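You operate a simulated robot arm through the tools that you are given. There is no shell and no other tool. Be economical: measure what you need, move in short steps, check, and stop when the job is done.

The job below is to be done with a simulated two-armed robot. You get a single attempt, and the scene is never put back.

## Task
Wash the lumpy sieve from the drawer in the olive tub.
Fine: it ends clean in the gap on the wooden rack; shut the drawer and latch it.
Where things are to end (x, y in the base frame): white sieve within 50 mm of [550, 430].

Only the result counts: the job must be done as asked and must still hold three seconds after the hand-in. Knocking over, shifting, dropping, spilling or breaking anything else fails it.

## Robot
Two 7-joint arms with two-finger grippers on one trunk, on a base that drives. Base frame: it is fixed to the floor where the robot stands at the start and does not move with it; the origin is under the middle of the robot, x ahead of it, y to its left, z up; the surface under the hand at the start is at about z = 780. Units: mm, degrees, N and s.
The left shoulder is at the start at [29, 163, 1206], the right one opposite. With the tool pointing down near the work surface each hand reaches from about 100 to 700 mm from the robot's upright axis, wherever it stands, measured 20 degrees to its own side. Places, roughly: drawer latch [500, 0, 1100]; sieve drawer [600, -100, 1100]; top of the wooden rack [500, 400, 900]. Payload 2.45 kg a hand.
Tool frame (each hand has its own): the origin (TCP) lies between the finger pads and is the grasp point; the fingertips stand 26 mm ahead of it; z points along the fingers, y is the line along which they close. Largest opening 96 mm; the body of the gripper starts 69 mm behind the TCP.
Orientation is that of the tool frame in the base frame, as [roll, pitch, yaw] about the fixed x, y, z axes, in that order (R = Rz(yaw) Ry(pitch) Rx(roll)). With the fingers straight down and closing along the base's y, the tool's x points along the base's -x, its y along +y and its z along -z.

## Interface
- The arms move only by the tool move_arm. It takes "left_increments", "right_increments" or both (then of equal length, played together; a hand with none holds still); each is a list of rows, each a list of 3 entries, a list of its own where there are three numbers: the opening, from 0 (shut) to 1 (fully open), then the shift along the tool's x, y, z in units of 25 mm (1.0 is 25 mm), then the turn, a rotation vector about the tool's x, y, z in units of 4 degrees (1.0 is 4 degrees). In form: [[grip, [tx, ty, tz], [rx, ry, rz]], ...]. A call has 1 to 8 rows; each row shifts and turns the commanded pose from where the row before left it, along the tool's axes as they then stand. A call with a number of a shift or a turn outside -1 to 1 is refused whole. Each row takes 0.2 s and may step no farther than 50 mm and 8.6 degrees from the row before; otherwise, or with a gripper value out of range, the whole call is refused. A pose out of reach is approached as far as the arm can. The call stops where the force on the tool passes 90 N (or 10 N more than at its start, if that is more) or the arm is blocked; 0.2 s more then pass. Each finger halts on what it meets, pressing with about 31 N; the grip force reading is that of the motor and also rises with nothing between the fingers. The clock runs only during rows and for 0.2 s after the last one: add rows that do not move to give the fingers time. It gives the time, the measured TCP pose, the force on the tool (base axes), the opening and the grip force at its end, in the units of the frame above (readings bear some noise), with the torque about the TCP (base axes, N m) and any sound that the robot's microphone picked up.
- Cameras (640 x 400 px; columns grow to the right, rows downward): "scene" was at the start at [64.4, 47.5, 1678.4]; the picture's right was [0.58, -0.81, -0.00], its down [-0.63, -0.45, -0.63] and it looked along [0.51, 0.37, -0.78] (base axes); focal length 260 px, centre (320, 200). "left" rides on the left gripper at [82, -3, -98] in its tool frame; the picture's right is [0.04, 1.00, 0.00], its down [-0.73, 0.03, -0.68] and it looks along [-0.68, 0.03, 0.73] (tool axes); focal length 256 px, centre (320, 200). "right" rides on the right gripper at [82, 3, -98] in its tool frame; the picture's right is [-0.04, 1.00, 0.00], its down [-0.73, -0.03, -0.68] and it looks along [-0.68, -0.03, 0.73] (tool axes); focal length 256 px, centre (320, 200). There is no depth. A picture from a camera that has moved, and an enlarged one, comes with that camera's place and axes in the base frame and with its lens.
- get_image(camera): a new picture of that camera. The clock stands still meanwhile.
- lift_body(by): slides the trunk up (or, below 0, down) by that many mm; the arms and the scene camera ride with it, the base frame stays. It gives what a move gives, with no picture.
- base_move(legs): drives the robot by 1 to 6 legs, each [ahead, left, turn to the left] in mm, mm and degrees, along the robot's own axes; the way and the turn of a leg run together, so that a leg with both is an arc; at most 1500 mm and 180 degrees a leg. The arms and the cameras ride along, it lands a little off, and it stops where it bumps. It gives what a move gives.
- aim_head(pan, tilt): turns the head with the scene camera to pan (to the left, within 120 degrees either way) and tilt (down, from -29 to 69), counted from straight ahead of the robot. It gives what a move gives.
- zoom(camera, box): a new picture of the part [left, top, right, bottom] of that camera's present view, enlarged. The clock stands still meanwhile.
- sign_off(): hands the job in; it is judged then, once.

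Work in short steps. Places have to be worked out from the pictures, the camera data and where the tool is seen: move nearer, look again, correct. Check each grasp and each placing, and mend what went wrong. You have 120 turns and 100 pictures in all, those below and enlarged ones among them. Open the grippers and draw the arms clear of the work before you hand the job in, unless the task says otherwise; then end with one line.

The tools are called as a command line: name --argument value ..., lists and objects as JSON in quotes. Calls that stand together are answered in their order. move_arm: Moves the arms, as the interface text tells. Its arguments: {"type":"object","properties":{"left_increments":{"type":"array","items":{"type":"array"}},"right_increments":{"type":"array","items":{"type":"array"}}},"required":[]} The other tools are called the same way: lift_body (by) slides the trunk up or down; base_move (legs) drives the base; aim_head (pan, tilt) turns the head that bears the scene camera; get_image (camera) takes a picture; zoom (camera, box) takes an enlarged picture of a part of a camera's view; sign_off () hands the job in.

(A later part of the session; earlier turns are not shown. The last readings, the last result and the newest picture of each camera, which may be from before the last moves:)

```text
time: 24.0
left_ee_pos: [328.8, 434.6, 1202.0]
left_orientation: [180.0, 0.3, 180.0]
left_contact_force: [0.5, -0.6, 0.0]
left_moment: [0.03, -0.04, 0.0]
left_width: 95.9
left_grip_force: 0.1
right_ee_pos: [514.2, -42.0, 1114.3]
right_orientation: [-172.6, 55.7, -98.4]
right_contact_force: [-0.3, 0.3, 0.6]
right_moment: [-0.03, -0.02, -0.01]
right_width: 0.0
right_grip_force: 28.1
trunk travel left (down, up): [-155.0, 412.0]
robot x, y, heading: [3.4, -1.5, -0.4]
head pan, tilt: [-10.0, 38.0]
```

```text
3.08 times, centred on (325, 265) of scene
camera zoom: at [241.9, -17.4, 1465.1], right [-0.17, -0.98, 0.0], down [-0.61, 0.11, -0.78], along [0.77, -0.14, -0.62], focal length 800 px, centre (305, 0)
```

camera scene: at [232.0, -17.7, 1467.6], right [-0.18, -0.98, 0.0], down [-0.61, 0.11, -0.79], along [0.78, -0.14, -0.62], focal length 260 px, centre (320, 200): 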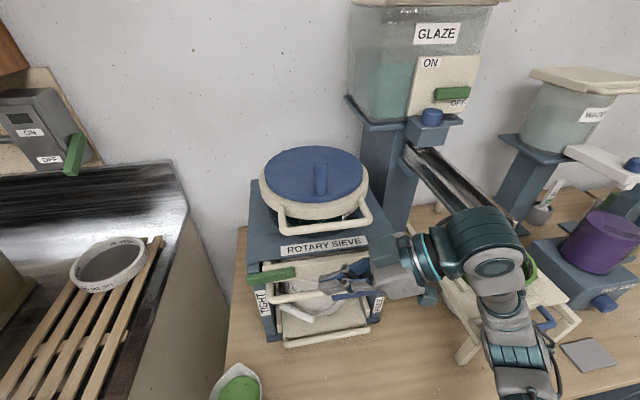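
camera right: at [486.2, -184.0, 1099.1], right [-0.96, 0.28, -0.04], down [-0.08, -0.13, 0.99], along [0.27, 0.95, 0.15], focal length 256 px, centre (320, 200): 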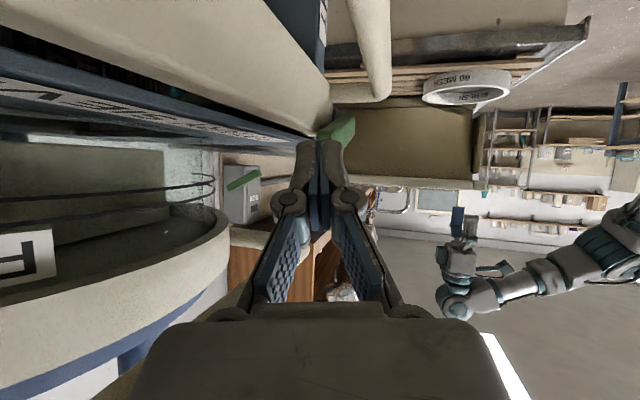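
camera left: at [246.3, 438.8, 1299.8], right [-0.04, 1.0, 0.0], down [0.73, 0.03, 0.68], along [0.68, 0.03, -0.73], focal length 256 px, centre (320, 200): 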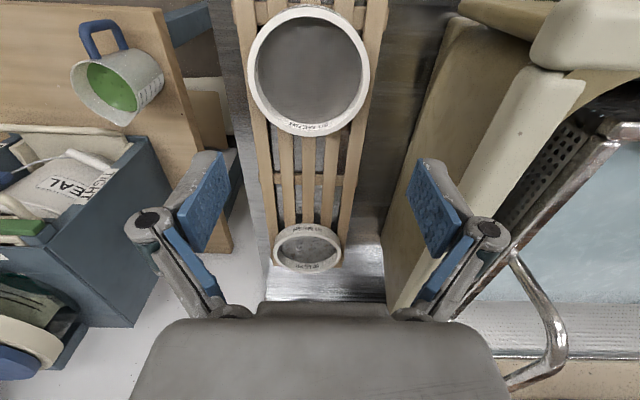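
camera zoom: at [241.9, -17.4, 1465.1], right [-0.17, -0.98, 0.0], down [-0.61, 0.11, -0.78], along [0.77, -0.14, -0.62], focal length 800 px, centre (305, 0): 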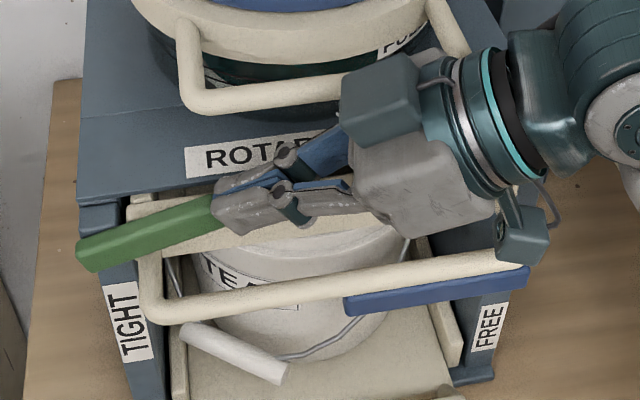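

It is turning (about 25–30° now). I continue up and left beneath it.

move_arm --right_increments '[[0, [-0.07, 0.18, 0.66], [0, 0, 0]], [0, [-0.95, 0.03, -0.18], [0, 0, 0]], [0, [-0.95, 0.03, -0.18], [0, 0, 0]], [0, [-0.95, 0.1, 0], [0, 0, 0]], [0, [-0.9, 0.15, 0.2], [0, 0, 0]]]'

zoom --camera "scene" --box '[245, 180, 405, 310]'

```text
time: 25.2
left_ee_pos: [324.0, 435.5, 1204.6]
left_orientation: [179.9, 0.4, 179.9]
left_contact_force: [0.0, -0.3, 0.0]
left_moment: [-0.02, -0.04, 0.02]
left_width: 96.0
left_grip_force: 0.1
right_ee_pos: [509.6, 25.2, 1187.7]
right_orientation: [-172.2, 55.6, -98.1]
right_contact_force: [0.3, 0.9, 0.1]
right_moment: [-0.03, -0.02, -0.02]
right_width: 0.0
right_grip_force: 28.4
trunk travel left (down, up): [-155.0, 412.0]
robot x, y, heading: [4.8, 0.3, -0.3]
head pan, tilt: [-10.0, 38.0]
```

```text
3.08 times, centred on (325, 245) of scene
camera zoom: at [236.8, -16.1, 1466.5], right [-0.17, -0.98, 0.0], down [-0.61, 0.11, -0.79], along [0.77, -0.14, -0.62], focal length 800 px, centre (305, 62)
```

zoom: 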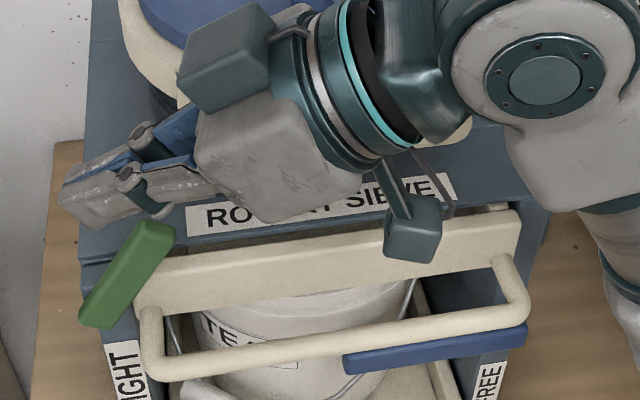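

Lever is about 65–70° up. I go back right, lower, and push its upper half left to reach vertical.

move_arm --right_increments '[[0, [0.67, -0.3, -0.95], [0, 0, 0]], [0, [0.67, -0.3, -0.95], [0, 0, 0]], [0, [0.74, 0.07, 0.5], [0, 0, 0]], [0, [0.74, 0.07, 0.5], [0, 0, 0]], [0, [-0.45, 0.2, 0.63], [0, 0, 0]], [0, [-0.45, 0.2, 0.63], [0, 0, 0]], [0, [-0.45, 0.2, 0.63], [0, 0, 0]]]'

zoom --camera "scene" --box '[245, 180, 405, 310]'

```text
time: 26.8
left_ee_pos: [322.3, 439.3, 1204.6]
left_orientation: [-179.9, 0.5, 179.9]
left_contact_force: [0.3, -0.2, 0.0]
left_moment: [-0.03, 0.01, 0.0]
left_width: 96.2
left_grip_force: 0.0
right_ee_pos: [506.2, 29.0, 1143.3]
right_orientation: [-172.0, 55.7, -97.6]
right_contact_force: [-19.5, -1.7, 9.0]
right_moment: [0.14, -0.15, 0.38]
right_width: 0.2
right_grip_force: 28.2
trunk travel left (down, up): [-155.0, 412.0]
robot x, y, heading: [3.5, 0.5, -0.1]
head pan, tilt: [-10.0, 38.0]
```

```text
3.08 times, centred on (325, 245) of scene
camera zoom: at [230.8, -13.3, 1467.5], right [-0.17, -0.98, 0.0], down [-0.61, 0.11, -0.79], along [0.78, -0.14, -0.62], focal length 800 px, centre (305, 62)
```

zoom: 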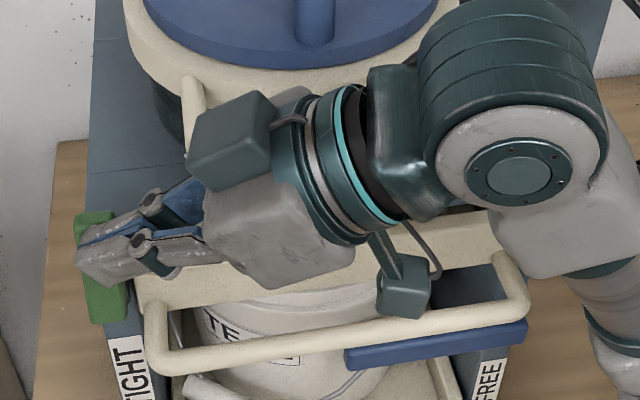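

The lever is now vertical (drawer freed). I withdraw the hand and reorient it: pointing down/forward with fingers closing across the handle bar.

move_arm --right_increments '[[0, [0.23, 0.6, -0.79], [0, 0, 0]], [0, [0.23, 0.6, -0.79], [0, 0, 0]], [0, [0.23, 0.6, -0.79], [0, 0, 0]], [0, [0.23, 0.6, -0.79], [0, 0, 0]], [0.7, [0, 0, 0], [0, 1, 0]], [0.7, [0, 0, 0], [0, 1, 0]], [0.7, [0, 0, 0], [0, 1, 0]], [0.7, [0, 0, 0], [0, 1, 0]]]'

move_arm --right_increments '[[0.7, [0, 0, 0], [0, 1, 0]], [0.7, [0, 0, 0], [0, 1, 0]], [0.7, [0, 0, 0], [0, 1, 0]], [0.7, [0, 0, 0], [0, 1, 0]], [0.7, [0, 0, 0], [0, 1, -0.6]], [0.7, [0, 0, 0], [0, 1, -0.6]], [0.7, [0, 0, 0], [0, 1, -0.6]], [0.7, [0, 0, 0], [0, 1, -0.6]]]'

move_arm --right_increments '[[0.7, [0, 0, 0], [0, 1, -0.6]], [0.7, [0, 0, 0], [0, 1, -0.6]], [0.7, [0, 0, 0], [1, 0, 0]], [0.7, [0, 0, 0], [1, 0, 0]], [0.7, [0, 0, 0], [1, 0, 0]], [0.7, [0, 0, 0], [1, 0, 0]], [0.7, [0, 0, 0], [1, 0, 0]], [0.7, [0, 0, 0], [1, 0, 0]]]'

get_image --camera "scene"

```text
time: 28.6
left_ee_pos: [326.7, 438.9, 1202.6]
left_orientation: [-180.0, 0.3, 180.0]
left_contact_force: [1.0, 0.7, 0.5]
left_moment: [0.0, 0.0, 0.02]
left_width: 96.2
left_grip_force: 0.1
right_ee_pos: [429.4, -31.7, 1161.7]
right_orientation: [-174.3, 39.5, -101.0]
right_contact_force: [-0.4, 0.9, 0.2]
right_moment: [0.0, 0.0, 0.0]
right_width: 67.2
right_grip_force: 0.1
trunk travel left (down, up): [-155.0, 412.0]
robot x, y, heading: [2.7, -2.2, 0.1]
head pan, tilt: [-10.0, 38.0]
```

```text
time: 30.4
left_ee_pos: [326.8, 440.5, 1203.4]
left_orientation: [-179.9, 0.2, 179.8]
left_contact_force: [0.3, 0.2, 0.5]
left_moment: [0.01, 0.01, -0.01]
left_width: 96.0
left_grip_force: 0.1
right_ee_pos: [429.1, -32.7, 1162.7]
right_orientation: [-173.1, 6.6, -94.3]
right_contact_force: [0.4, -0.4, -0.3]
right_moment: [-0.01, -0.01, 0.0]
right_width: 67.2
right_grip_force: 0.0
trunk travel left (down, up): [-155.0, 412.0]
robot x, y, heading: [1.4, 0.2, 0.2]
head pan, tilt: [-10.0, 38.0]
```

```text
time: 32.2
left_ee_pos: [326.2, 439.1, 1202.9]
left_orientation: [-179.9, 0.3, 179.9]
left_contact_force: [-0.6, 0.2, 0.1]
left_moment: [0.01, 0.02, 0.0]
left_width: 96.1
left_grip_force: 0.1
right_ee_pos: [430.6, -33.1, 1161.4]
right_orientation: [-148.8, -1.8, -90.5]
right_contact_force: [-0.9, -0.1, -0.3]
right_moment: [0.01, 0.04, -0.01]
right_width: 67.3
right_grip_force: 0.0
trunk travel left (down, up): [-155.0, 412.0]
robot x, y, heading: [4.3, 3.9, 0.1]
head pan, tilt: [-10.0, 38.0]
```

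```text
59 pictures are left
camera scene: at [237.5, -11.6, 1466.2], right [-0.17, -0.98, 0.0], down [-0.61, 0.11, -0.79], along [0.77, -0.14, -0.62], focal length 260 px, centre (320, 200)
```

scene: 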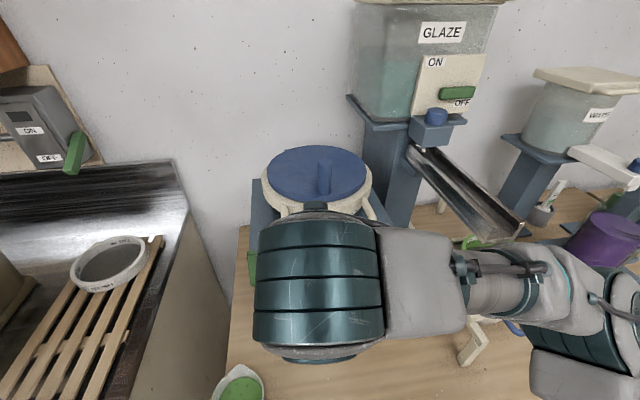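

Orientation is right: tool axis (0.52,0,−0.86). I take the right hand's view to see the bar relative to the fingers.

get_image --camera "right"

```text
58 pictures are left
camera right: at [377.2, -111.4, 1247.5], right [-0.85, 0.03, -0.52], down [-0.32, 0.76, 0.57], along [0.41, 0.65, -0.64], focal length 256 px, centre (320, 200)
```

right: 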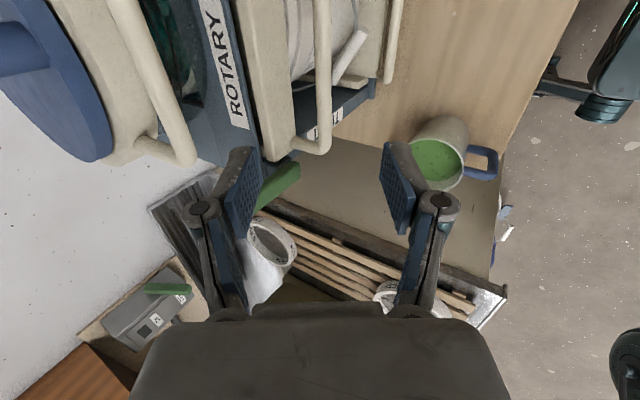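

Bar located at about (493,·,1050). I approach it at y≈−80 with a narrow opening (29 mm).

move_arm --right_increments '[[0.3, [0.607, 0.045, 0.77], [0, 0, 0]], [0.3, [0.607, 0.045, 0.77], [0, 0, 0]], [0.3, [0.607, 0.045, 0.77], [0, 0, 0]], [0.3, [0, 0, 0], [0, 0, 0]]]'

zoom --camera "right" --box '[200, 40, 440, 240]'

```text
time: 33.2
left_ee_pos: [327.5, 439.9, 1203.7]
left_orientation: [-180.0, 0.3, 179.9]
left_contact_force: [-1.1, 0.3, 0.2]
left_moment: [0.01, -0.01, 0.02]
left_width: 95.9
left_grip_force: 0.2
right_ee_pos: [457.2, -80.4, 1112.8]
right_orientation: [-148.9, -1.8, -90.6]
right_contact_force: [-0.6, 0.2, -0.1]
right_moment: [-0.02, 0.01, -0.02]
right_width: 28.4
right_grip_force: 0.0
trunk travel left (down, up): [-155.0, 412.0]
robot x, y, heading: [3.0, 3.9, -0.0]
head pan, tilt: [-10.0, 38.0]
```

```text
2.00 times, centred on (320, 140) of right
camera zoom: at [403.6, -158.7, 1198.1], right [-0.86, 0.03, -0.52], down [-0.32, 0.76, 0.57], along [0.41, 0.65, -0.64], focal length 512 px, centre (320, 320)
```

zoom: 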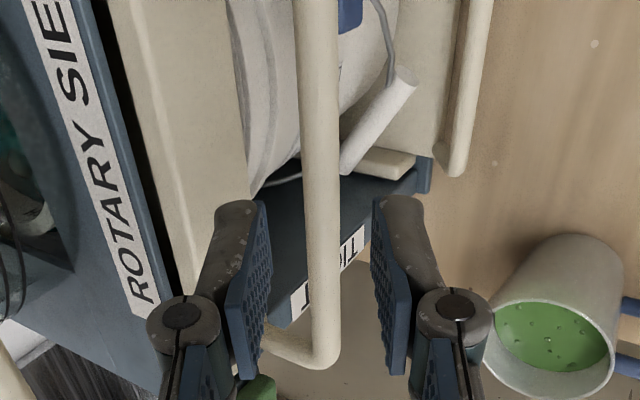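

The bar lies exactly between the pads. I advance 60 mm along the tool axis and close.

move_arm --right_increments '[[0.3, [0, 0, 0.8], [0, 0, 0]], [0.3, [0, 0, 0.8], [0, 0, 0]], [0.3, [0, 0, 0.8], [0, 0, 0]], [0, [0, 0, 0], [0, 0, 0]], [0, [0, 0, 0], [0, 0, 0]]]'

zoom --camera "right" --box '[200, 40, 440, 240]'

```text
time: 34.4
left_ee_pos: [325.4, 438.5, 1203.0]
left_orientation: [-179.8, 0.2, 179.9]
left_contact_force: [-0.7, 0.6, -0.3]
left_moment: [-0.01, -0.03, 0.01]
left_width: 95.8
left_grip_force: 0.1
right_ee_pos: [487.1, -81.9, 1060.7]
right_orientation: [-149.0, -1.8, -90.6]
right_contact_force: [-0.1, -1.2, 1.6]
right_moment: [0.83, 0.03, 0.07]
right_width: 13.3
right_grip_force: 40.2
trunk travel left (down, up): [-155.0, 412.0]
robot x, y, heading: [0.9, -2.5, 0.1]
head pan, tilt: [-10.0, 38.0]
```

```text
2.00 times, centred on (320, 140) of right
camera zoom: at [434.3, -161.0, 1146.2], right [-0.86, 0.03, -0.52], down [-0.32, 0.75, 0.57], along [0.41, 0.66, -0.64], focal length 512 px, centre (320, 320)
```

zoom: 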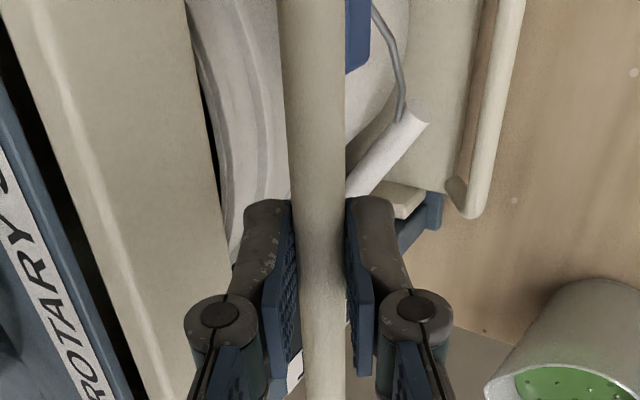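

Bar gripped (13 mm). I pull straight back in −x by 75 mm.

move_arm --right_increments '[[0, [0, 0.86, -0.515], [0, 0, 0]], [0, [0, 0.86, -0.515], [0, 0, 0]], [0, [0, 0.86, -0.515], [0, 0, 0]]]'

get_image --camera "scene"

```text
time: 35.2
left_ee_pos: [326.0, 438.1, 1201.9]
left_orientation: [-180.0, 0.3, 180.0]
left_contact_force: [0.0, -0.1, -0.7]
left_moment: [0.02, -0.04, -0.03]
left_width: 96.2
left_grip_force: 0.2
right_ee_pos: [412.8, -82.4, 1061.6]
right_orientation: [-148.9, -1.9, -90.7]
right_contact_force: [-0.9, -3.1, -7.0]
right_moment: [0.06, 0.09, -0.35]
right_width: 13.2
right_grip_force: 39.4
trunk travel left (down, up): [-155.0, 412.0]
robot x, y, heading: [4.5, -0.2, 0.1]
head pan, tilt: [-10.0, 38.0]
```

```text
55 pictures are left
camera scene: at [237.8, -13.9, 1466.1], right [-0.17, -0.98, 0.0], down [-0.61, 0.11, -0.79], along [0.77, -0.14, -0.62], focal length 260 px, centre (320, 200)
```

scene: 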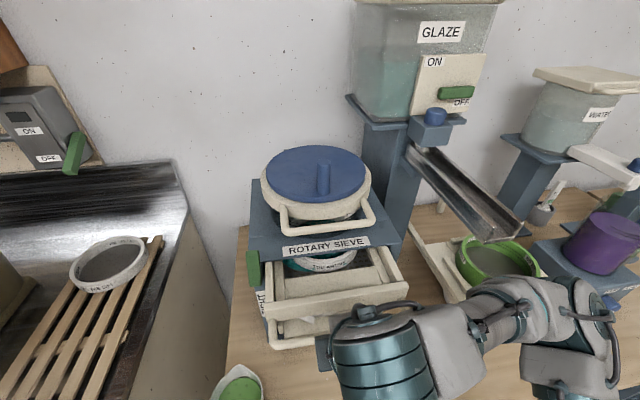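

The drawer opens and a white sieve with a label appears inside. I pull another 75 mm.

move_arm --right_increments '[[0, [0, 0.86, -0.515], [0, 0, 0]], [0, [0, 0.86, -0.515], [0, 0, 0]], [0, [0, 0.86, -0.515], [0, 0, 0]]]'

zoom --camera "scene" --box '[220, 130, 420, 390]'

```text
time: 36.0
left_ee_pos: [325.7, 437.4, 1204.3]
left_orientation: [180.0, 0.2, 179.9]
left_contact_force: [0.1, 0.5, -0.5]
left_moment: [0.02, -0.02, 0.03]
left_width: 96.1
left_grip_force: 0.1
right_ee_pos: [334.6, -82.1, 1060.7]
right_orientation: [-148.9, -1.7, -90.5]
right_contact_force: [-1.6, -7.5, 0.2]
right_moment: [-0.99, 0.03, -0.96]
right_width: 13.5
right_grip_force: 39.9
trunk travel left (down, up): [-155.0, 412.0]
robot x, y, heading: [1.6, 2.2, -0.0]
head pan, tilt: [-10.0, 38.0]
```

```text
1.54 times, centred on (320, 260) of scene
camera zoom: at [236.4, -14.9, 1466.4], right [-0.17, -0.98, 0.0], down [-0.61, 0.11, -0.79], along [0.77, -0.14, -0.62], focal length 400 px, centre (320, 108)
```

zoom: 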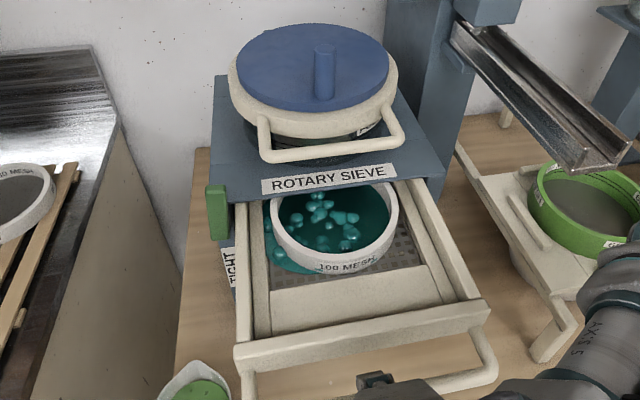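

The lumpy sieve (100 MESH, teal lumps) is nearly fully out. I pull 30 mm more for clearance, then release.

move_arm --right_increments '[[0, [0, 0.52, -0.31], [0, 0, 0]], [0, [0, 0.52, -0.31], [0, 0, 0]], [0.3, [0, 0, 0], [0, 0, 0]], [0.3, [0, 0, 0], [0, 0, 0]]]'

zoom --camera "scene" --box '[220, 130, 420, 390]'

get_image --camera "right"

```text
time: 37.0
left_ee_pos: [325.6, 439.3, 1203.0]
left_orientation: [-179.9, 0.2, -180.0]
left_contact_force: [0.1, 0.8, 0.2]
left_moment: [0.01, 0.0, 0.02]
left_width: 96.1
left_grip_force: 0.0
right_ee_pos: [306.8, -79.6, 1060.3]
right_orientation: [-148.9, -1.7, -90.5]
right_contact_force: [-0.6, 0.3, 0.2]
right_moment: [-0.04, -0.04, -0.03]
right_width: 28.7
right_grip_force: 0.1
trunk travel left (down, up): [-155.0, 412.0]
robot x, y, heading: [4.0, -2.5, -0.1]
head pan, tilt: [-10.0, 38.0]
```

```text
1.54 times, centred on (320, 260) of scene
camera zoom: at [237.0, -10.7, 1466.3], right [-0.17, -0.98, 0.0], down [-0.61, 0.11, -0.79], along [0.77, -0.14, -0.62], focal length 400 px, centre (320, 108)
```

zoom: 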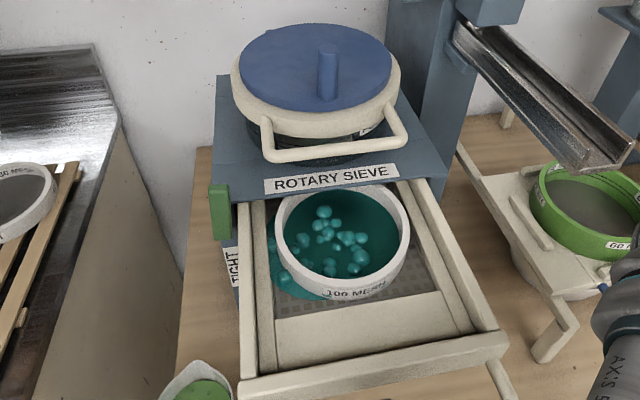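

```text
52 pictures are left
camera right: at [253.5, -158.5, 1146.1], right [-0.86, 0.03, -0.52], down [-0.32, 0.76, 0.57], along [0.41, 0.65, -0.64], focal length 256 px, centre (320, 200)
```

right: 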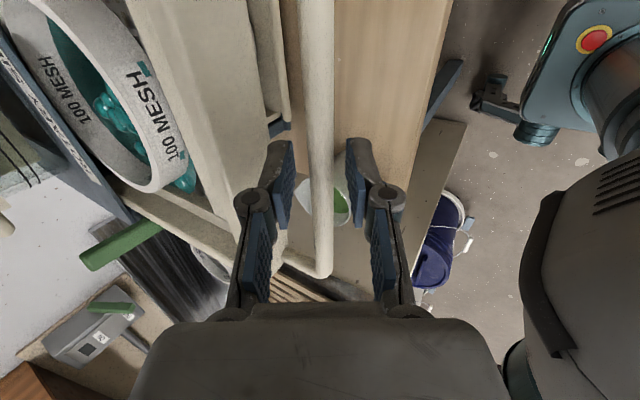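

The sieve (Ø≈150 mm, centre ≈(485,−81)) still has its rear rim near the top plate's edge (x≈540). I regrip and pull 40 mm more.

move_arm --right_increments '[[0, [0, 0, 0], [0, 0, 0]], [0, [0, 0, 0], [0, 0, 0]], [0, [0, 0.69, -0.41], [0, 0, 0]], [0, [0, 0.69, -0.41], [0, 0, 0]], [0, [0, 0, 0], [0, 0, 0]]]'

zoom --camera "scene" --box '[220, 130, 420, 390]'

```text
time: 38.2
left_ee_pos: [326.6, 438.4, 1202.5]
left_orientation: [-180.0, 0.3, 179.9]
left_contact_force: [-0.9, 0.1, 0.4]
left_moment: [0.05, -0.04, -0.01]
left_width: 95.6
left_grip_force: 0.0
right_ee_pos: [265.7, -81.2, 1060.6]
right_orientation: [-149.0, -1.8, -90.6]
right_contact_force: [1.1, -5.7, -0.8]
right_moment: [-0.05, 0.0, -0.41]
right_width: 13.6
right_grip_force: 39.7
trunk travel left (down, up): [-155.0, 412.0]
robot x, y, heading: [1.9, -0.0, 0.1]
head pan, tilt: [-10.0, 38.0]
```

```text
1.54 times, centred on (320, 260) of scene
camera zoom: at [237.3, -14.1, 1466.2], right [-0.17, -0.98, 0.0], down [-0.61, 0.11, -0.79], along [0.77, -0.14, -0.62], focal length 400 px, centre (320, 108)
```

zoom: 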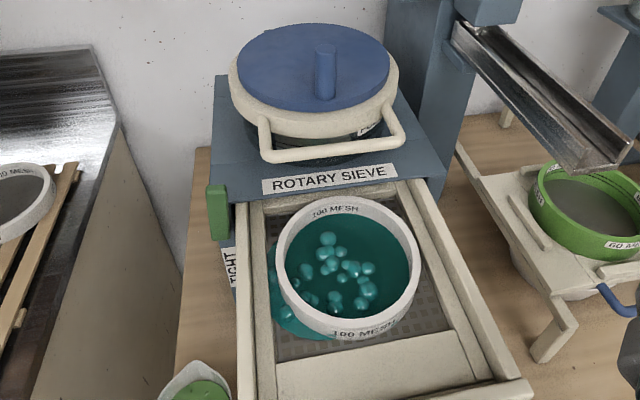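

The sieve is fully exposed. I release the bar, withdraw the right hand up and right, then raise the trunk for the left arm's pick.

move_arm --right_increments '[[0.4, [0, 0, 0], [0, 0, 0]], [0.4, [0, 0, 0], [0, 0, 0]], [0.4, [0, 0, -1], [0, 0, 0]], [0.4, [0, 0, -1], [0, 0, 0]], [0.4, [1, -0.5, -0.85], [0, 0, 0]], [0.4, [1, -0.5, -0.85], [0, 0, 0]], [0.4, [1, -0.5, -0.85], [0, 0, 0]], [0.4, [1, 0, 0], [0, 0, 0]]]'

lift_body --by 200

aim_head --pan 10 --tilt 50

get_image --camera "scene"

```text
time: 40.0
left_ee_pos: [326.4, 438.9, 1203.1]
left_orientation: [180.0, 0.3, 180.0]
left_contact_force: [-0.8, -0.6, -0.6]
left_moment: [0.01, -0.02, 0.03]
left_width: 95.8
left_grip_force: 0.0
right_ee_pos: [239.6, -176.4, 1179.2]
right_orientation: [-148.9, -1.8, -90.5]
right_contact_force: [-0.8, -0.5, 0.4]
right_moment: [0.0, 0.02, 0.02]
right_width: 38.4
right_grip_force: 0.0
trunk travel left (down, up): [-155.0, 412.0]
robot x, y, heading: [-0.3, 1.0, 0.1]
head pan, tilt: [-10.0, 38.0]
```

```text
time: 42.1
left_ee_pos: [326.4, 439.7, 1402.7]
left_orientation: [-179.9, 0.1, 179.9]
left_contact_force: [-0.7, -0.9, 0.3]
left_moment: [0.01, 0.02, 0.03]
left_width: 96.0
left_grip_force: 0.1
right_ee_pos: [238.9, -175.9, 1381.1]
right_orientation: [-149.0, -1.7, -90.6]
right_contact_force: [-0.6, -0.7, -0.6]
right_moment: [0.0, -0.01, 0.01]
right_width: 38.2
right_grip_force: 0.1
trunk travel left (down, up): [-355.0, 212.0]
robot x, y, heading: [1.1, 2.8, 0.1]
head pan, tilt: [-10.0, 38.0]
```

```text
time: 43.0
left_ee_pos: [325.7, 439.1, 1402.7]
left_orientation: [-179.9, 0.3, 179.8]
left_contact_force: [-0.3, -0.8, 0.2]
left_moment: [0.0, 0.01, 0.03]
left_width: 95.9
left_grip_force: 0.0
right_ee_pos: [240.0, -175.2, 1381.4]
right_orientation: [-148.9, -1.7, -90.6]
right_contact_force: [-0.7, 0.7, -0.1]
right_moment: [-0.02, 0.01, 0.01]
right_width: 38.3
right_grip_force: 0.1
trunk travel left (down, up): [-355.0, 212.0]
robot x, y, heading: [-0.8, -5.7, 0.1]
head pan, tilt: [10.0, 50.0]
```

```text
50 pictures are left
camera scene: at [85.1, 15.7, 1659.4], right [0.17, -0.99, 0.0], down [-0.76, -0.13, -0.64], along [0.63, 0.11, -0.77], focal length 260 px, centre (320, 200)
```

scene: 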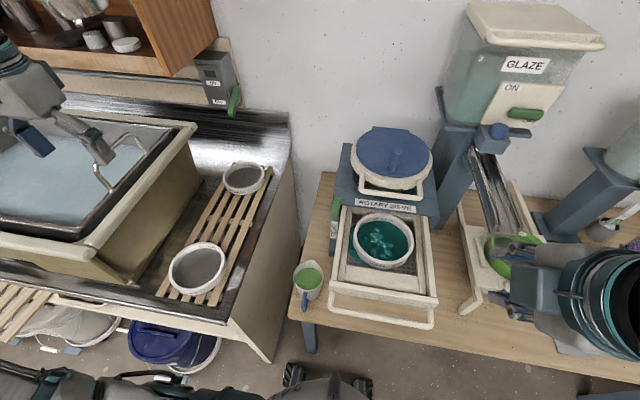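

Rim centre triangulates to about (440,−80,1095). I rotate the left hand by 90° (fingers closing along x, camera to the right side) while descending to z≈1200, then move over the front rim.

move_arm --left_increments '[[0.5, [0, 0, 0.3], [0, 0, -1]], [0.5, [0, 0, 0.3], [0, 0, -1]], [0.5, [0, 0, 0.3], [0, 0, -1]], [0.5, [0, 0, 0.3], [0, 0, -1]], [0.5, [0, 0, 0.3], [0, 0, -1]], [0.5, [0, 0, 0.3], [0, 0, -1]], [0.5, [0, 0, 0.3], [0, 0, -1]], [0.5, [0, 0, 0.3], [0, 0, -1]]]'

move_arm --left_increments '[[0.5, [0, 0, 0.3], [0, 0, -1]], [0.5, [0, 0, 0.3], [0, 0, -1]], [0.5, [0, 0, 0.3], [0, 0, -1]], [0.5, [0, 0, 0.3], [0, 0, -1]], [0.5, [0, 0, 0.3], [0, 0, -1]], [0.5, [0, 0, 0.3], [0, 0, -1]], [0.5, [0, 0, 0.3], [0, 0, -1]], [0.5, [0, 0, 0.3], [0, 0, -1]]]'

move_arm --left_increments '[[0.5, [0, 0, 0.3], [0, 0, -1]], [0.5, [0, 0, 0.3], [0, 0, -1]], [0.5, [0, 0, 0.3], [0, 0, -1]], [0.5, [0, 0, 0.3], [0, 0, -1]], [0.5, [0, 0, 0.3], [0, 0, -1]], [0.5, [0, 0, 0.3], [0, 0, -1]], [0.5, [0, 0, 0.3], [0, 0, -0.5]], [0.5, [1, 0, 0.3], [0, 0, 0]]]'

move_arm --left_increments '[[0.5, [1, -0.1, 0], [0, 0, 0]], [0.5, [1, -0.1, 0], [0, 0, 0]], [0.5, [1, -0.1, 0], [0, 0, 0]], [0.5, [1, -0.1, 0], [0, 0, 0]], [0.5, [1, -0.1, 0], [0, 0, 0]], [0.5, [1, -0.1, 0], [0, 0, 0]], [0.5, [1, -0.1, 0], [0, 0, 0]], [0.5, [1, -0.1, 0], [0, 0, 0]]]'

move_arm --left_increments '[[0.5, [1, -0.1, 0], [0, 0, 0]], [0.5, [1, -0.1, 0], [0, 0, 0]], [0.5, [1, -0.1, 0], [0, 0, 0]], [0.5, [1, -0.1, 0], [0, 0, 0]], [0.5, [1, -0.1, 0], [0, 0, 0]], [0.5, [1, -0.1, 0], [0, 0, 0]], [0.5, [1, -0.1, 0], [0, 0, 0]], [0.5, [1, -0.1, 0], [0, 0, 0]]]'

```text
time: 44.8
left_ee_pos: [327.6, 440.3, 1343.8]
left_orientation: [-179.7, 0.1, -148.0]
left_contact_force: [-0.2, 0.2, 0.0]
left_moment: [0.01, 0.0, 0.02]
left_width: 48.1
left_grip_force: 0.0
right_ee_pos: [240.0, -175.3, 1380.4]
right_orientation: [-148.8, -1.7, -90.6]
right_contact_force: [-0.3, 0.9, 0.7]
right_moment: [-0.01, -0.03, 0.01]
right_width: 38.2
right_grip_force: 0.1
trunk travel left (down, up): [-355.0, 212.0]
robot x, y, heading: [1.0, 3.1, -0.1]
head pan, tilt: [10.0, 50.0]
```

```text
time: 46.6
left_ee_pos: [328.2, 439.3, 1283.0]
left_orientation: [-179.7, 0.0, -116.0]
left_contact_force: [-0.4, -0.2, 0.4]
left_moment: [-0.01, 0.02, 0.02]
left_width: 48.2
left_grip_force: 0.0
right_ee_pos: [240.1, -175.5, 1380.1]
right_orientation: [-148.8, -1.8, -90.6]
right_contact_force: [-0.2, 0.0, 0.4]
right_moment: [-0.02, 0.0, 0.0]
right_width: 38.2
right_grip_force: 0.1
trunk travel left (down, up): [-355.0, 212.0]
robot x, y, heading: [0.4, -1.0, -0.1]
head pan, tilt: [10.0, 50.0]
```

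```text
time: 48.4
left_ee_pos: [328.3, 413.4, 1223.9]
left_orientation: [-179.8, 0.0, -90.0]
left_contact_force: [-0.5, -0.3, -0.9]
left_moment: [-0.01, -0.02, 0.04]
left_width: 47.9
left_grip_force: 0.1
right_ee_pos: [239.6, -175.4, 1381.0]
right_orientation: [-149.0, -1.9, -90.7]
right_contact_force: [-0.8, -1.0, 1.1]
right_moment: [0.04, 0.01, -0.02]
right_width: 38.5
right_grip_force: 0.1
trunk travel left (down, up): [-355.0, 212.0]
robot x, y, heading: [4.3, -1.8, -0.1]
head pan, tilt: [10.0, 50.0]
```

```text
time: 50.2
left_ee_pos: [348.4, 211.7, 1222.4]
left_orientation: [-179.8, 0.0, -90.2]
left_contact_force: [0.5, -0.9, -0.2]
left_moment: [0.01, 0.03, -0.01]
left_width: 47.9
left_grip_force: 0.1
right_ee_pos: [240.8, -178.1, 1379.3]
right_orientation: [-149.0, -1.7, -90.5]
right_contact_force: [0.1, 0.1, -1.2]
right_moment: [0.01, 0.02, 0.04]
right_width: 38.4
right_grip_force: 0.1
trunk travel left (down, up): [-355.0, 212.0]
robot x, y, heading: [2.6, -1.7, -0.1]
head pan, tilt: [10.0, 50.0]
```

```text
time: 52.0
left_ee_pos: [360.9, 95.2, 1223.2]
left_orientation: [-179.8, 0.0, -90.0]
left_contact_force: [-0.8, 0.6, -1.0]
left_moment: [0.0, 0.02, -0.02]
left_width: 48.0
left_grip_force: 0.0
left hand out of reach, approached as far as the arm can: row 5, 6, 7, 8
right_ee_pos: [241.6, -177.9, 1380.1]
right_orientation: [-149.1, -1.8, -90.6]
right_contact_force: [-1.1, -0.8, -0.9]
right_moment: [0.03, 0.02, 0.0]
right_width: 38.3
right_grip_force: 0.1
trunk travel left (down, up): [-355.0, 212.0]
robot x, y, heading: [5.6, 1.5, 0.2]
head pan, tilt: [10.0, 50.0]
```

The left arm can't cross further than y≈95. I drive the robot 240 mm to the right so the left hand can work comfortably.

base_move --legs '[[0, -240, 0]]'

get_image --camera "left"

```text
time: 53.7
left_ee_pos: [359.3, -150.1, 1224.6]
left_orientation: [-179.7, 0.1, -90.0]
left_contact_force: [-0.3, 1.0, -0.6]
left_moment: [0.04, 0.0, 0.0]
left_width: 47.7
left_grip_force: 0.0
right_ee_pos: [239.3, -422.2, 1379.3]
right_orientation: [-148.9, -1.4, -90.6]
right_contact_force: [-0.4, 0.0, 0.0]
right_moment: [0.04, -0.03, 0.02]
right_width: 38.6
right_grip_force: 0.1
trunk travel left (down, up): [-355.0, 212.0]
robot x, y, heading: [1.2, -242.0, -0.1]
head pan, tilt: [10.0, 50.0]
```

```text
49 pictures are left
camera left: at [361.5, -231.2, 1323.2], right [-1.0, -0.04, -0.01], down [-0.03, 0.73, 0.68], along [-0.02, 0.68, -0.73], focal length 256 px, centre (320, 200)
```

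left: 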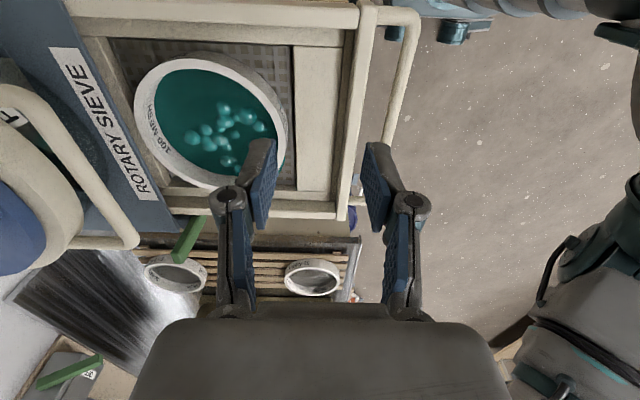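

The front rim outer edge is near x≈396, y≈−92, z≈1055. I move the left hand to hover above it at z≈1125 and look again.

move_arm --left_increments '[[0.5, [-0.46, -0.33, 0.8], [0, 0, 0]], [0.5, [-0.46, -0.33, 0.8], [0, 0, 0]], [0.5, [-0.46, -0.33, 0.8], [0, 0, 0]], [0.5, [-0.46, -0.33, 0.8], [0, 0, 0]], [0.5, [-0.46, -0.33, 0.8], [0, 0, 0]]]'

get_image --camera "left"

```text
time: 54.9
left_ee_pos: [397.6, -87.9, 1125.5]
left_orientation: [-179.6, -0.1, -90.1]
left_contact_force: [-0.1, 0.2, -0.3]
left_moment: [-0.01, 0.02, 0.01]
left_width: 48.0
left_grip_force: 0.0
right_ee_pos: [237.5, -419.2, 1381.9]
right_orientation: [-148.9, -1.7, -90.5]
right_contact_force: [0.6, -0.1, -0.1]
right_moment: [0.02, 0.04, -0.03]
right_width: 38.4
right_grip_force: 0.0
trunk travel left (down, up): [-355.0, 212.0]
robot x, y, heading: [3.2, -243.7, -0.2]
head pan, tilt: [10.0, 50.0]
```

```text
48 pictures are left
camera left: at [400.7, -168.9, 1224.3], right [-1.0, -0.04, -0.01], down [-0.03, 0.73, 0.68], along [-0.02, 0.68, -0.73], focal length 256 px, centre (320, 200)
```

left: 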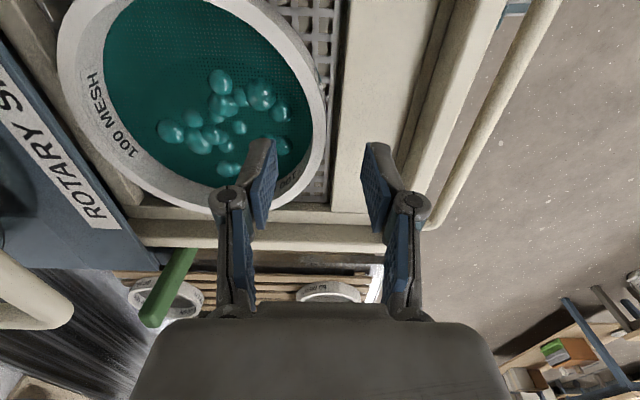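

Front wall is centred near x≈401, rim top z≈1063. I narrow the opening, shift +3 mm and descend 50 mm.

move_arm --left_increments '[[0.35, [0, -0.12, 0], [0, 0, 0]], [0.35, [0, 0, 0.7], [0, 0, 0]], [0.35, [0, 0, 0.7], [0, 0, 0]], [0.35, [0, 0, 0.6], [0, 0, 0]]]'

get_image --camera "left"

zoom --camera "scene" --box '[140, 160, 400, 380]'

```text
time: 55.9
left_ee_pos: [399.2, -87.8, 1074.8]
left_orientation: [-179.6, -0.1, -90.2]
left_contact_force: [-1.1, -1.8, 7.4]
left_moment: [-0.02, -0.13, 0.02]
left_width: 39.7
left_grip_force: 1.4
right_ee_pos: [233.3, -418.6, 1382.6]
right_orientation: [-148.7, -1.8, -90.6]
right_contact_force: [0.6, 0.1, 0.2]
right_moment: [-0.04, -0.02, 0.03]
right_width: 38.4
right_grip_force: 0.0
trunk travel left (down, up): [-355.0, 212.0]
robot x, y, heading: [1.6, -240.2, -0.3]
head pan, tilt: [10.0, 50.0]
```

```text
47 pictures are left
camera left: at [401.9, -169.6, 1175.0], right [-1.0, -0.04, -0.01], down [-0.03, 0.74, 0.68], along [-0.02, 0.68, -0.74], focal length 256 px, centre (320, 200)
```

left: 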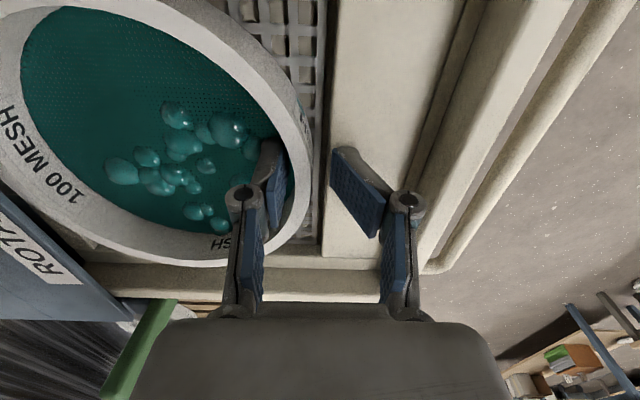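

```text
1.82 times, centred on (270, 270) of scene
camera zoom: at [81.9, -227.8, 1659.7], right [0.17, -0.98, 0.0], down [-0.75, -0.13, -0.64], along [0.63, 0.11, -0.77], focal length 472 px, centre (411, 73)
```

zoom: 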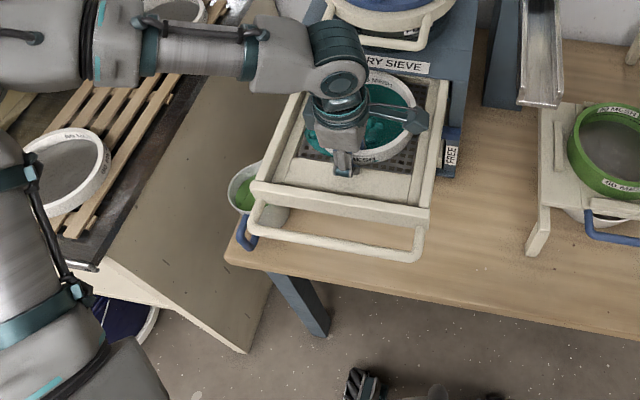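

The outer fingertip lightly touches the drawer's front plank (z≈1049), with the sieve wall between the fingers. I raise 4 mm, shift 3 mm and close.

move_arm --left_increments '[[0.35, [0, -0.1, -0.16], [0, 0, 0]], [0, [0, 0, 0], [0, 0, 0]], [0, [0, 0, 0], [0, 0, 0]], [0, [0, 0, 0], [0, 0, 0]]]'

get_image --camera "left"

```text
time: 56.9
left_ee_pos: [402.9, -88.9, 1081.9]
left_orientation: [-179.2, -0.1, -90.0]
left_contact_force: [-0.2, 4.0, 45.3]
left_moment: [0.19, 0.55, 0.0]
left_width: 12.1
left_grip_force: 30.9
right_ee_pos: [233.4, -418.8, 1382.5]
right_orientation: [-148.7, -1.7, -90.6]
right_contact_force: [0.1, 0.3, 0.2]
right_moment: [0.01, 0.0, 0.0]
right_width: 38.2
right_grip_force: 0.0
trunk travel left (down, up): [-355.0, 212.0]
robot x, y, heading: [1.2, -242.9, -0.1]
head pan, tilt: [10.0, 50.0]
```

```text
45 pictures are left
camera left: at [404.8, -170.0, 1181.2], right [-1.0, -0.04, -0.01], down [-0.04, 0.74, 0.68], along [-0.02, 0.68, -0.74], focal length 256 px, centre (320, 200)
```

left: 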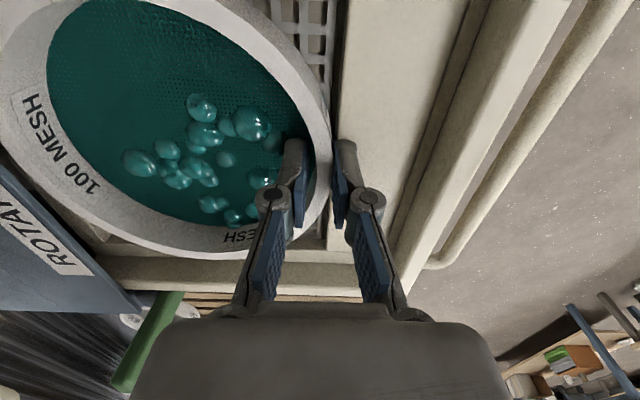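

Grasped (12 mm wall), with the tips pressing on the plank. I lift slowly 30 mm and check the sieve follows.

move_arm --left_increments '[[0, [0, 0, -0.3], [0, 0, 0]], [0, [0, 0, -0.3], [0, 0, 0]], [0, [0, 0, -0.3], [0, 0, 0]], [0, [0, 0, -0.3], [0, 0, 0]]]'

get_image --camera "left"

```text
time: 57.9
left_ee_pos: [404.6, -87.7, 1109.2]
left_orientation: [-179.7, -0.1, -90.0]
left_contact_force: [-0.1, -0.5, -0.1]
left_moment: [0.0, 0.03, 0.04]
left_width: 0.0
left_grip_force: 28.5
right_ee_pos: [238.2, -418.9, 1379.9]
right_orientation: [-149.0, -1.8, -90.6]
right_contact_force: [-0.3, 0.4, -0.2]
right_moment: [-0.01, 0.03, 0.0]
right_width: 38.5
right_grip_force: 0.0
trunk travel left (down, up): [-355.0, 212.0]
robot x, y, heading: [2.4, -242.9, -0.1]
head pan, tilt: [10.0, 50.0]
```

```text
44 pictures are left
camera left: at [407.4, -168.7, 1207.5], right [-1.0, -0.04, 0.0], down [-0.03, 0.73, 0.68], along [-0.02, 0.68, -0.74], focal length 256 px, centre (320, 200)
```

left: 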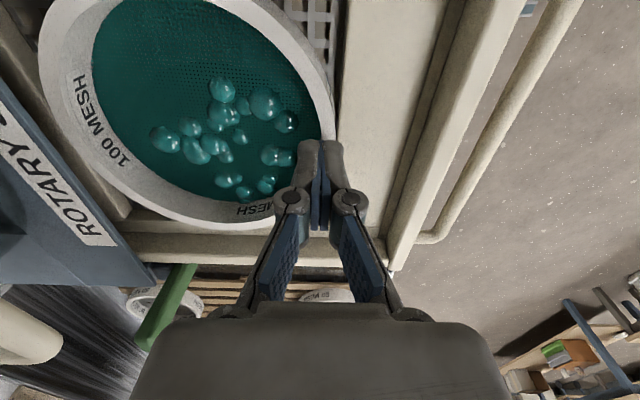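

The tips only caught the rim's very top because the plank blocks the outer finger. I'll instead grip at the front-right diagonal, where the tray corner gives clearance: rotate the hand by 55° and hover there.

move_arm --left_increments '[[0.25, [0, 0, -0.6], [0, 0, 0]], [0.25, [0.7, -0.35, 0], [0, 0, 0]], [0.25, [0.7, -0.35, 0], [0, 0, -1]], [0.25, [0.7, -0.35, 0], [0, 0, -1]], [0.25, [0, 0, 0], [0, 0, -1]], [0.25, [0, 0, 0], [0, 0, -1]], [0.25, [0, 0, 0], [0, 0, -1]], [0.25, [0, 0, 0], [0, 0, -1]]]'

move_arm --left_increments '[[0.25, [0, 0, 0], [0, 0, -1]], [0.25, [0, 0, 0], [0, 0, -1]], [0.25, [0, 0, 0], [0, 0, -1]], [0.25, [0, 0, 0], [0, 0, -1]], [0.25, [0, 0, 0], [0, 0, -1]], [0.25, [0, 0, 0], [0, 0, -1]], [0.25, [0, 0, 0], [0, 0, -1]], [0.25, [0, 0, 0], [0, 0, -0.75]]]'

get_image --camera "left"

zoom --camera "scene" --box '[230, 160, 410, 320]'

```text
time: 59.7
left_ee_pos: [437.3, -97.4, 1129.9]
left_orientation: [-179.8, -0.3, -66.0]
left_contact_force: [0.9, -0.1, 0.0]
left_moment: [-0.03, -0.02, -0.03]
left_width: 24.1
left_grip_force: 0.0
left hand out of reach, approached as far as the arm can: row 5, 6, 7, 8
right_ee_pos: [235.9, -419.0, 1381.5]
right_orientation: [-148.8, -1.9, -90.6]
right_contact_force: [-0.2, 0.2, 0.8]
right_moment: [-0.01, -0.01, 0.01]
right_width: 38.1
right_grip_force: 0.0
trunk travel left (down, up): [-355.0, 212.0]
robot x, y, heading: [3.5, -240.4, -0.2]
head pan, tilt: [10.0, 50.0]
```

```text
time: 61.5
left_ee_pos: [454.9, 44.4, 1154.4]
left_orientation: [179.8, -0.4, -35.2]
left_contact_force: [0.5, 0.8, -0.8]
left_moment: [-0.02, 0.01, -0.03]
left_width: 24.1
left_grip_force: 0.1
left hand out of reach, approached as far as the arm can: row 1, 2, 3, 4, 5, 6, 7, 8
right_ee_pos: [236.9, -417.6, 1379.6]
right_orientation: [-148.8, -1.8, -90.7]
right_contact_force: [0.0, 0.6, -0.6]
right_moment: [-0.05, 0.03, -0.01]
right_width: 38.2
right_grip_force: 0.0
trunk travel left (down, up): [-355.0, 212.0]
robot x, y, heading: [5.7, -238.7, -0.3]
head pan, tilt: [10.0, 50.0]
```

```text
43 pictures are left
camera left: at [523.0, 0.6, 1254.8], right [-0.54, -0.84, 0.0], down [-0.62, 0.4, 0.67], along [-0.57, 0.36, -0.74], focal length 256 px, centre (320, 200)
```

left: 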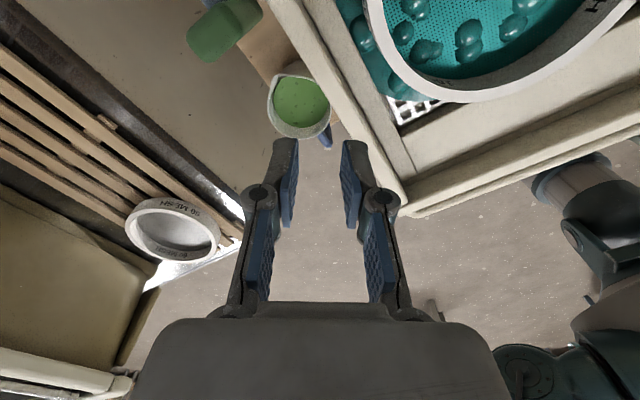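

```text
2.50 times, centred on (320, 240) of scene
camera zoom: at [85.8, -226.6, 1659.3], right [0.17, -0.98, 0.0], down [-0.76, -0.13, -0.64], along [0.63, 0.11, -0.77], focal length 650 px, centre (320, 100)
```

zoom: 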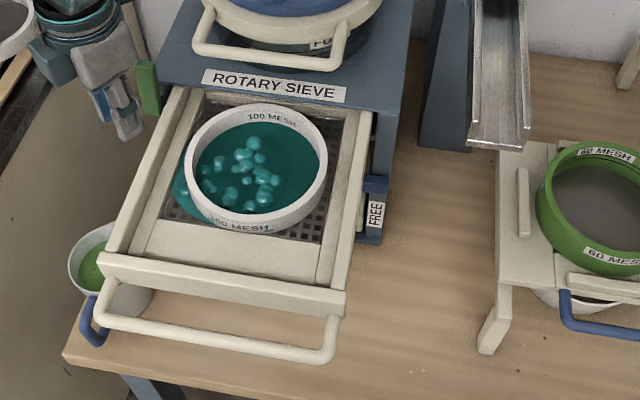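

Yaw −35° is out of the left wrist's range there, so I'll use the 180°-flipped equivalent (yaw ≈145°). I drive 100 mm more to the right, then raise and rotate the hand back the other way.

base_move --legs '[[0, -100, 0]]'

move_arm --left_increments '[[0.25, [0, 0, -1], [0, 0, 1]], [0.25, [0, 0, -1], [0, 0, 1]], [0.25, [0, 0, 0], [0, 0, 1]], [0.25, [0, 0, 0], [0, 0, 1]], [0.25, [0, 0, 0], [0, 0, 1]], [0.25, [0, 0, 0], [0, 0, 1]], [0.25, [0, 0, 0], [0, 0, 1]], [0.25, [0, 0, 0], [0, 0, 1]]]'

move_arm --left_increments '[[0.25, [0, 0, 0], [0, 0, 1]], [0.25, [0, 0, 0], [0, 0, 1]], [0.25, [0, 0, 0], [0, 0, 1]], [0.25, [0, 0, 0], [0, 0, 1]], [0.25, [0, 0, 0], [0, 0, 1]], [0.25, [0, 0, 0], [0, 0, 1]], [0.25, [0, 0, 0], [0, 0, 1]], [0.25, [0, 0, 0], [0, 0, 1]]]'

move_arm --left_increments '[[0.25, [0, 0, 0], [0, 0, 1]], [0.25, [0, 0, 0], [0, 0, 1]], [0.25, [0, 0, 0], [0, 0, 1]], [0.25, [0, 0, 0], [0, 0, 1]], [0.25, [0, 0, 0], [0, 0, 1]], [0.25, [0, 0, 0], [0, 0, 1]], [0.25, [0, 0, 0], [0, 0, 1]], [0.25, [0, 0, 0], [0, 0, 1]]]'

move_arm --left_increments '[[0.25, [0, 0, 0], [0, 0, 1]], [0.25, [0, 0, 0], [0, 0, 1]], [0.25, [0, 0, 0], [0, 0, 1]], [0.25, [0, 0, 0], [0, 0, 1]], [0.25, [0, 0, 0], [0, 0, 1]], [0.25, [0, 0, 0], [0, 0, 1]], [0.25, [0, 0, 0], [0, 0, 1]], [0.25, [0, 0, 0], [0, 0, 1]]]'

move_arm --left_increments '[[0.25, [0, 0, 0], [0, 0, 1]], [0.25, [0, 0, 0], [0, 0, 1]], [0.25, [0, 0, 0], [0, 0, 1]], [0.25, [0, 0, 0], [0, 0, 1]], [0.25, [0, 0, 0], [0, 0, 1]], [0.25, [0, 0, 0], [0, 0, 1]], [0.25, [0, 0, 0], [0, 0, 1]], [0.25, [0, 0, 0], [0, 0, 1]]]'

```text
time: 62.7
left_ee_pos: [454.6, -6.6, 1144.6]
left_orientation: [178.1, -1.7, -35.0]
left_contact_force: [0.2, 2.1, 0.1]
left_moment: [-0.09, 0.02, 0.06]
left_width: 24.2
left_grip_force: 0.1
right_ee_pos: [236.4, -460.0, 1386.7]
right_orientation: [-148.7, -4.0, -90.6]
right_contact_force: [-1.2, 0.3, -0.9]
right_moment: [-0.05, -0.05, 0.01]
right_width: 38.7
right_grip_force: 0.0
trunk travel left (down, up): [-355.0, 212.0]
robot x, y, heading: [0.7, -329.0, 0.1]
head pan, tilt: [10.0, 50.0]
```

```text
time: 64.7
left_ee_pos: [452.9, 43.9, 1184.6]
left_orientation: [178.6, -4.2, -66.6]
left_contact_force: [-0.1, 2.1, -0.4]
left_moment: [-0.2, -0.02, 0.03]
left_width: 23.9
left_grip_force: 0.0
right_ee_pos: [232.3, -405.6, 1389.9]
right_orientation: [-148.4, -5.9, -90.3]
right_contact_force: [0.3, 1.6, -1.0]
right_moment: [-0.15, -0.1, -0.07]
right_width: 38.3
right_grip_force: 0.0
trunk travel left (down, up): [-355.0, 212.0]
robot x, y, heading: [0.9, -317.2, -0.3]
head pan, tilt: [10.0, 50.0]
stopped in row 8 (left hand): the arm was blocked; the commanded pose is now the measured one
```

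```text
time: 66.7
left_ee_pos: [450.3, 25.9, 1192.6]
left_orientation: [-179.1, -3.1, -98.8]
left_contact_force: [-0.3, 1.0, -0.3]
left_moment: [-0.04, 0.0, -0.01]
left_width: 23.9
left_grip_force: 0.1
right_ee_pos: [230.7, -428.5, 1388.4]
right_orientation: [-148.4, -4.7, -90.5]
right_contact_force: [0.4, -0.8, -0.1]
right_moment: [0.05, -0.04, 0.02]
right_width: 38.3
right_grip_force: 0.1
trunk travel left (down, up): [-355.0, 212.0]
robot x, y, heading: [1.7, -312.5, -0.2]
head pan, tilt: [10.0, 50.0]
stopped in row 8 (left hand): the arm was blocked; the commanded pose is now the measured one
```

```text
time: 68.7
left_ee_pos: [446.4, -36.7, 1210.5]
left_orientation: [-179.5, 0.3, -131.1]
left_contact_force: [-0.2, -1.2, 0.2]
left_moment: [0.11, 0.03, -0.01]
left_width: 24.2
left_grip_force: 0.0
right_ee_pos: [226.3, -500.5, 1382.4]
right_orientation: [-148.3, -1.6, -90.7]
right_contact_force: [0.1, -2.2, 0.4]
right_moment: [0.08, 0.05, 0.01]
right_width: 38.3
right_grip_force: 0.1
trunk travel left (down, up): [-355.0, 212.0]
robot x, y, heading: [0.9, -318.2, -0.2]
head pan, tilt: [10.0, 50.0]
stopped in row 8 (left hand): the arm was blocked; the commanded pose is now the measured one
```

```text
time: 70.5
left_ee_pos: [444.0, -25.3, 1207.8]
left_orientation: [-179.1, 0.3, -163.1]
left_contact_force: [0.1, 0.1, 0.4]
left_moment: [0.01, -0.03, -0.01]
left_width: 23.8
left_grip_force: 0.1
right_ee_pos: [224.3, -485.5, 1384.4]
right_orientation: [-148.1, -2.5, -90.4]
right_contact_force: [-0.8, 0.4, 0.7]
right_moment: [0.04, 0.07, -0.01]
right_width: 38.1
right_grip_force: 0.1
trunk travel left (down, up): [-355.0, 212.0]
robot x, y, heading: [4.5, -313.2, -0.3]
head pan, tilt: [10.0, 50.0]
```

```text
time: 72.3
left_ee_pos: [446.3, 6.8, 1201.2]
left_orientation: [-178.1, 1.1, 165.1]
left_contact_force: [-0.5, 0.3, 0.2]
left_moment: [-0.02, -0.05, 0.01]
left_width: 24.2
left_grip_force: 0.1
right_ee_pos: [225.4, -449.8, 1386.0]
right_orientation: [-148.2, -3.8, -90.4]
right_contact_force: [-1.0, -0.1, -0.6]
right_moment: [-0.06, -0.06, -0.01]
right_width: 38.5
right_grip_force: 0.1
trunk travel left (down, up): [-355.0, 212.0]
robot x, y, heading: [3.0, -310.2, -0.2]
head pan, tilt: [10.0, 50.0]
```

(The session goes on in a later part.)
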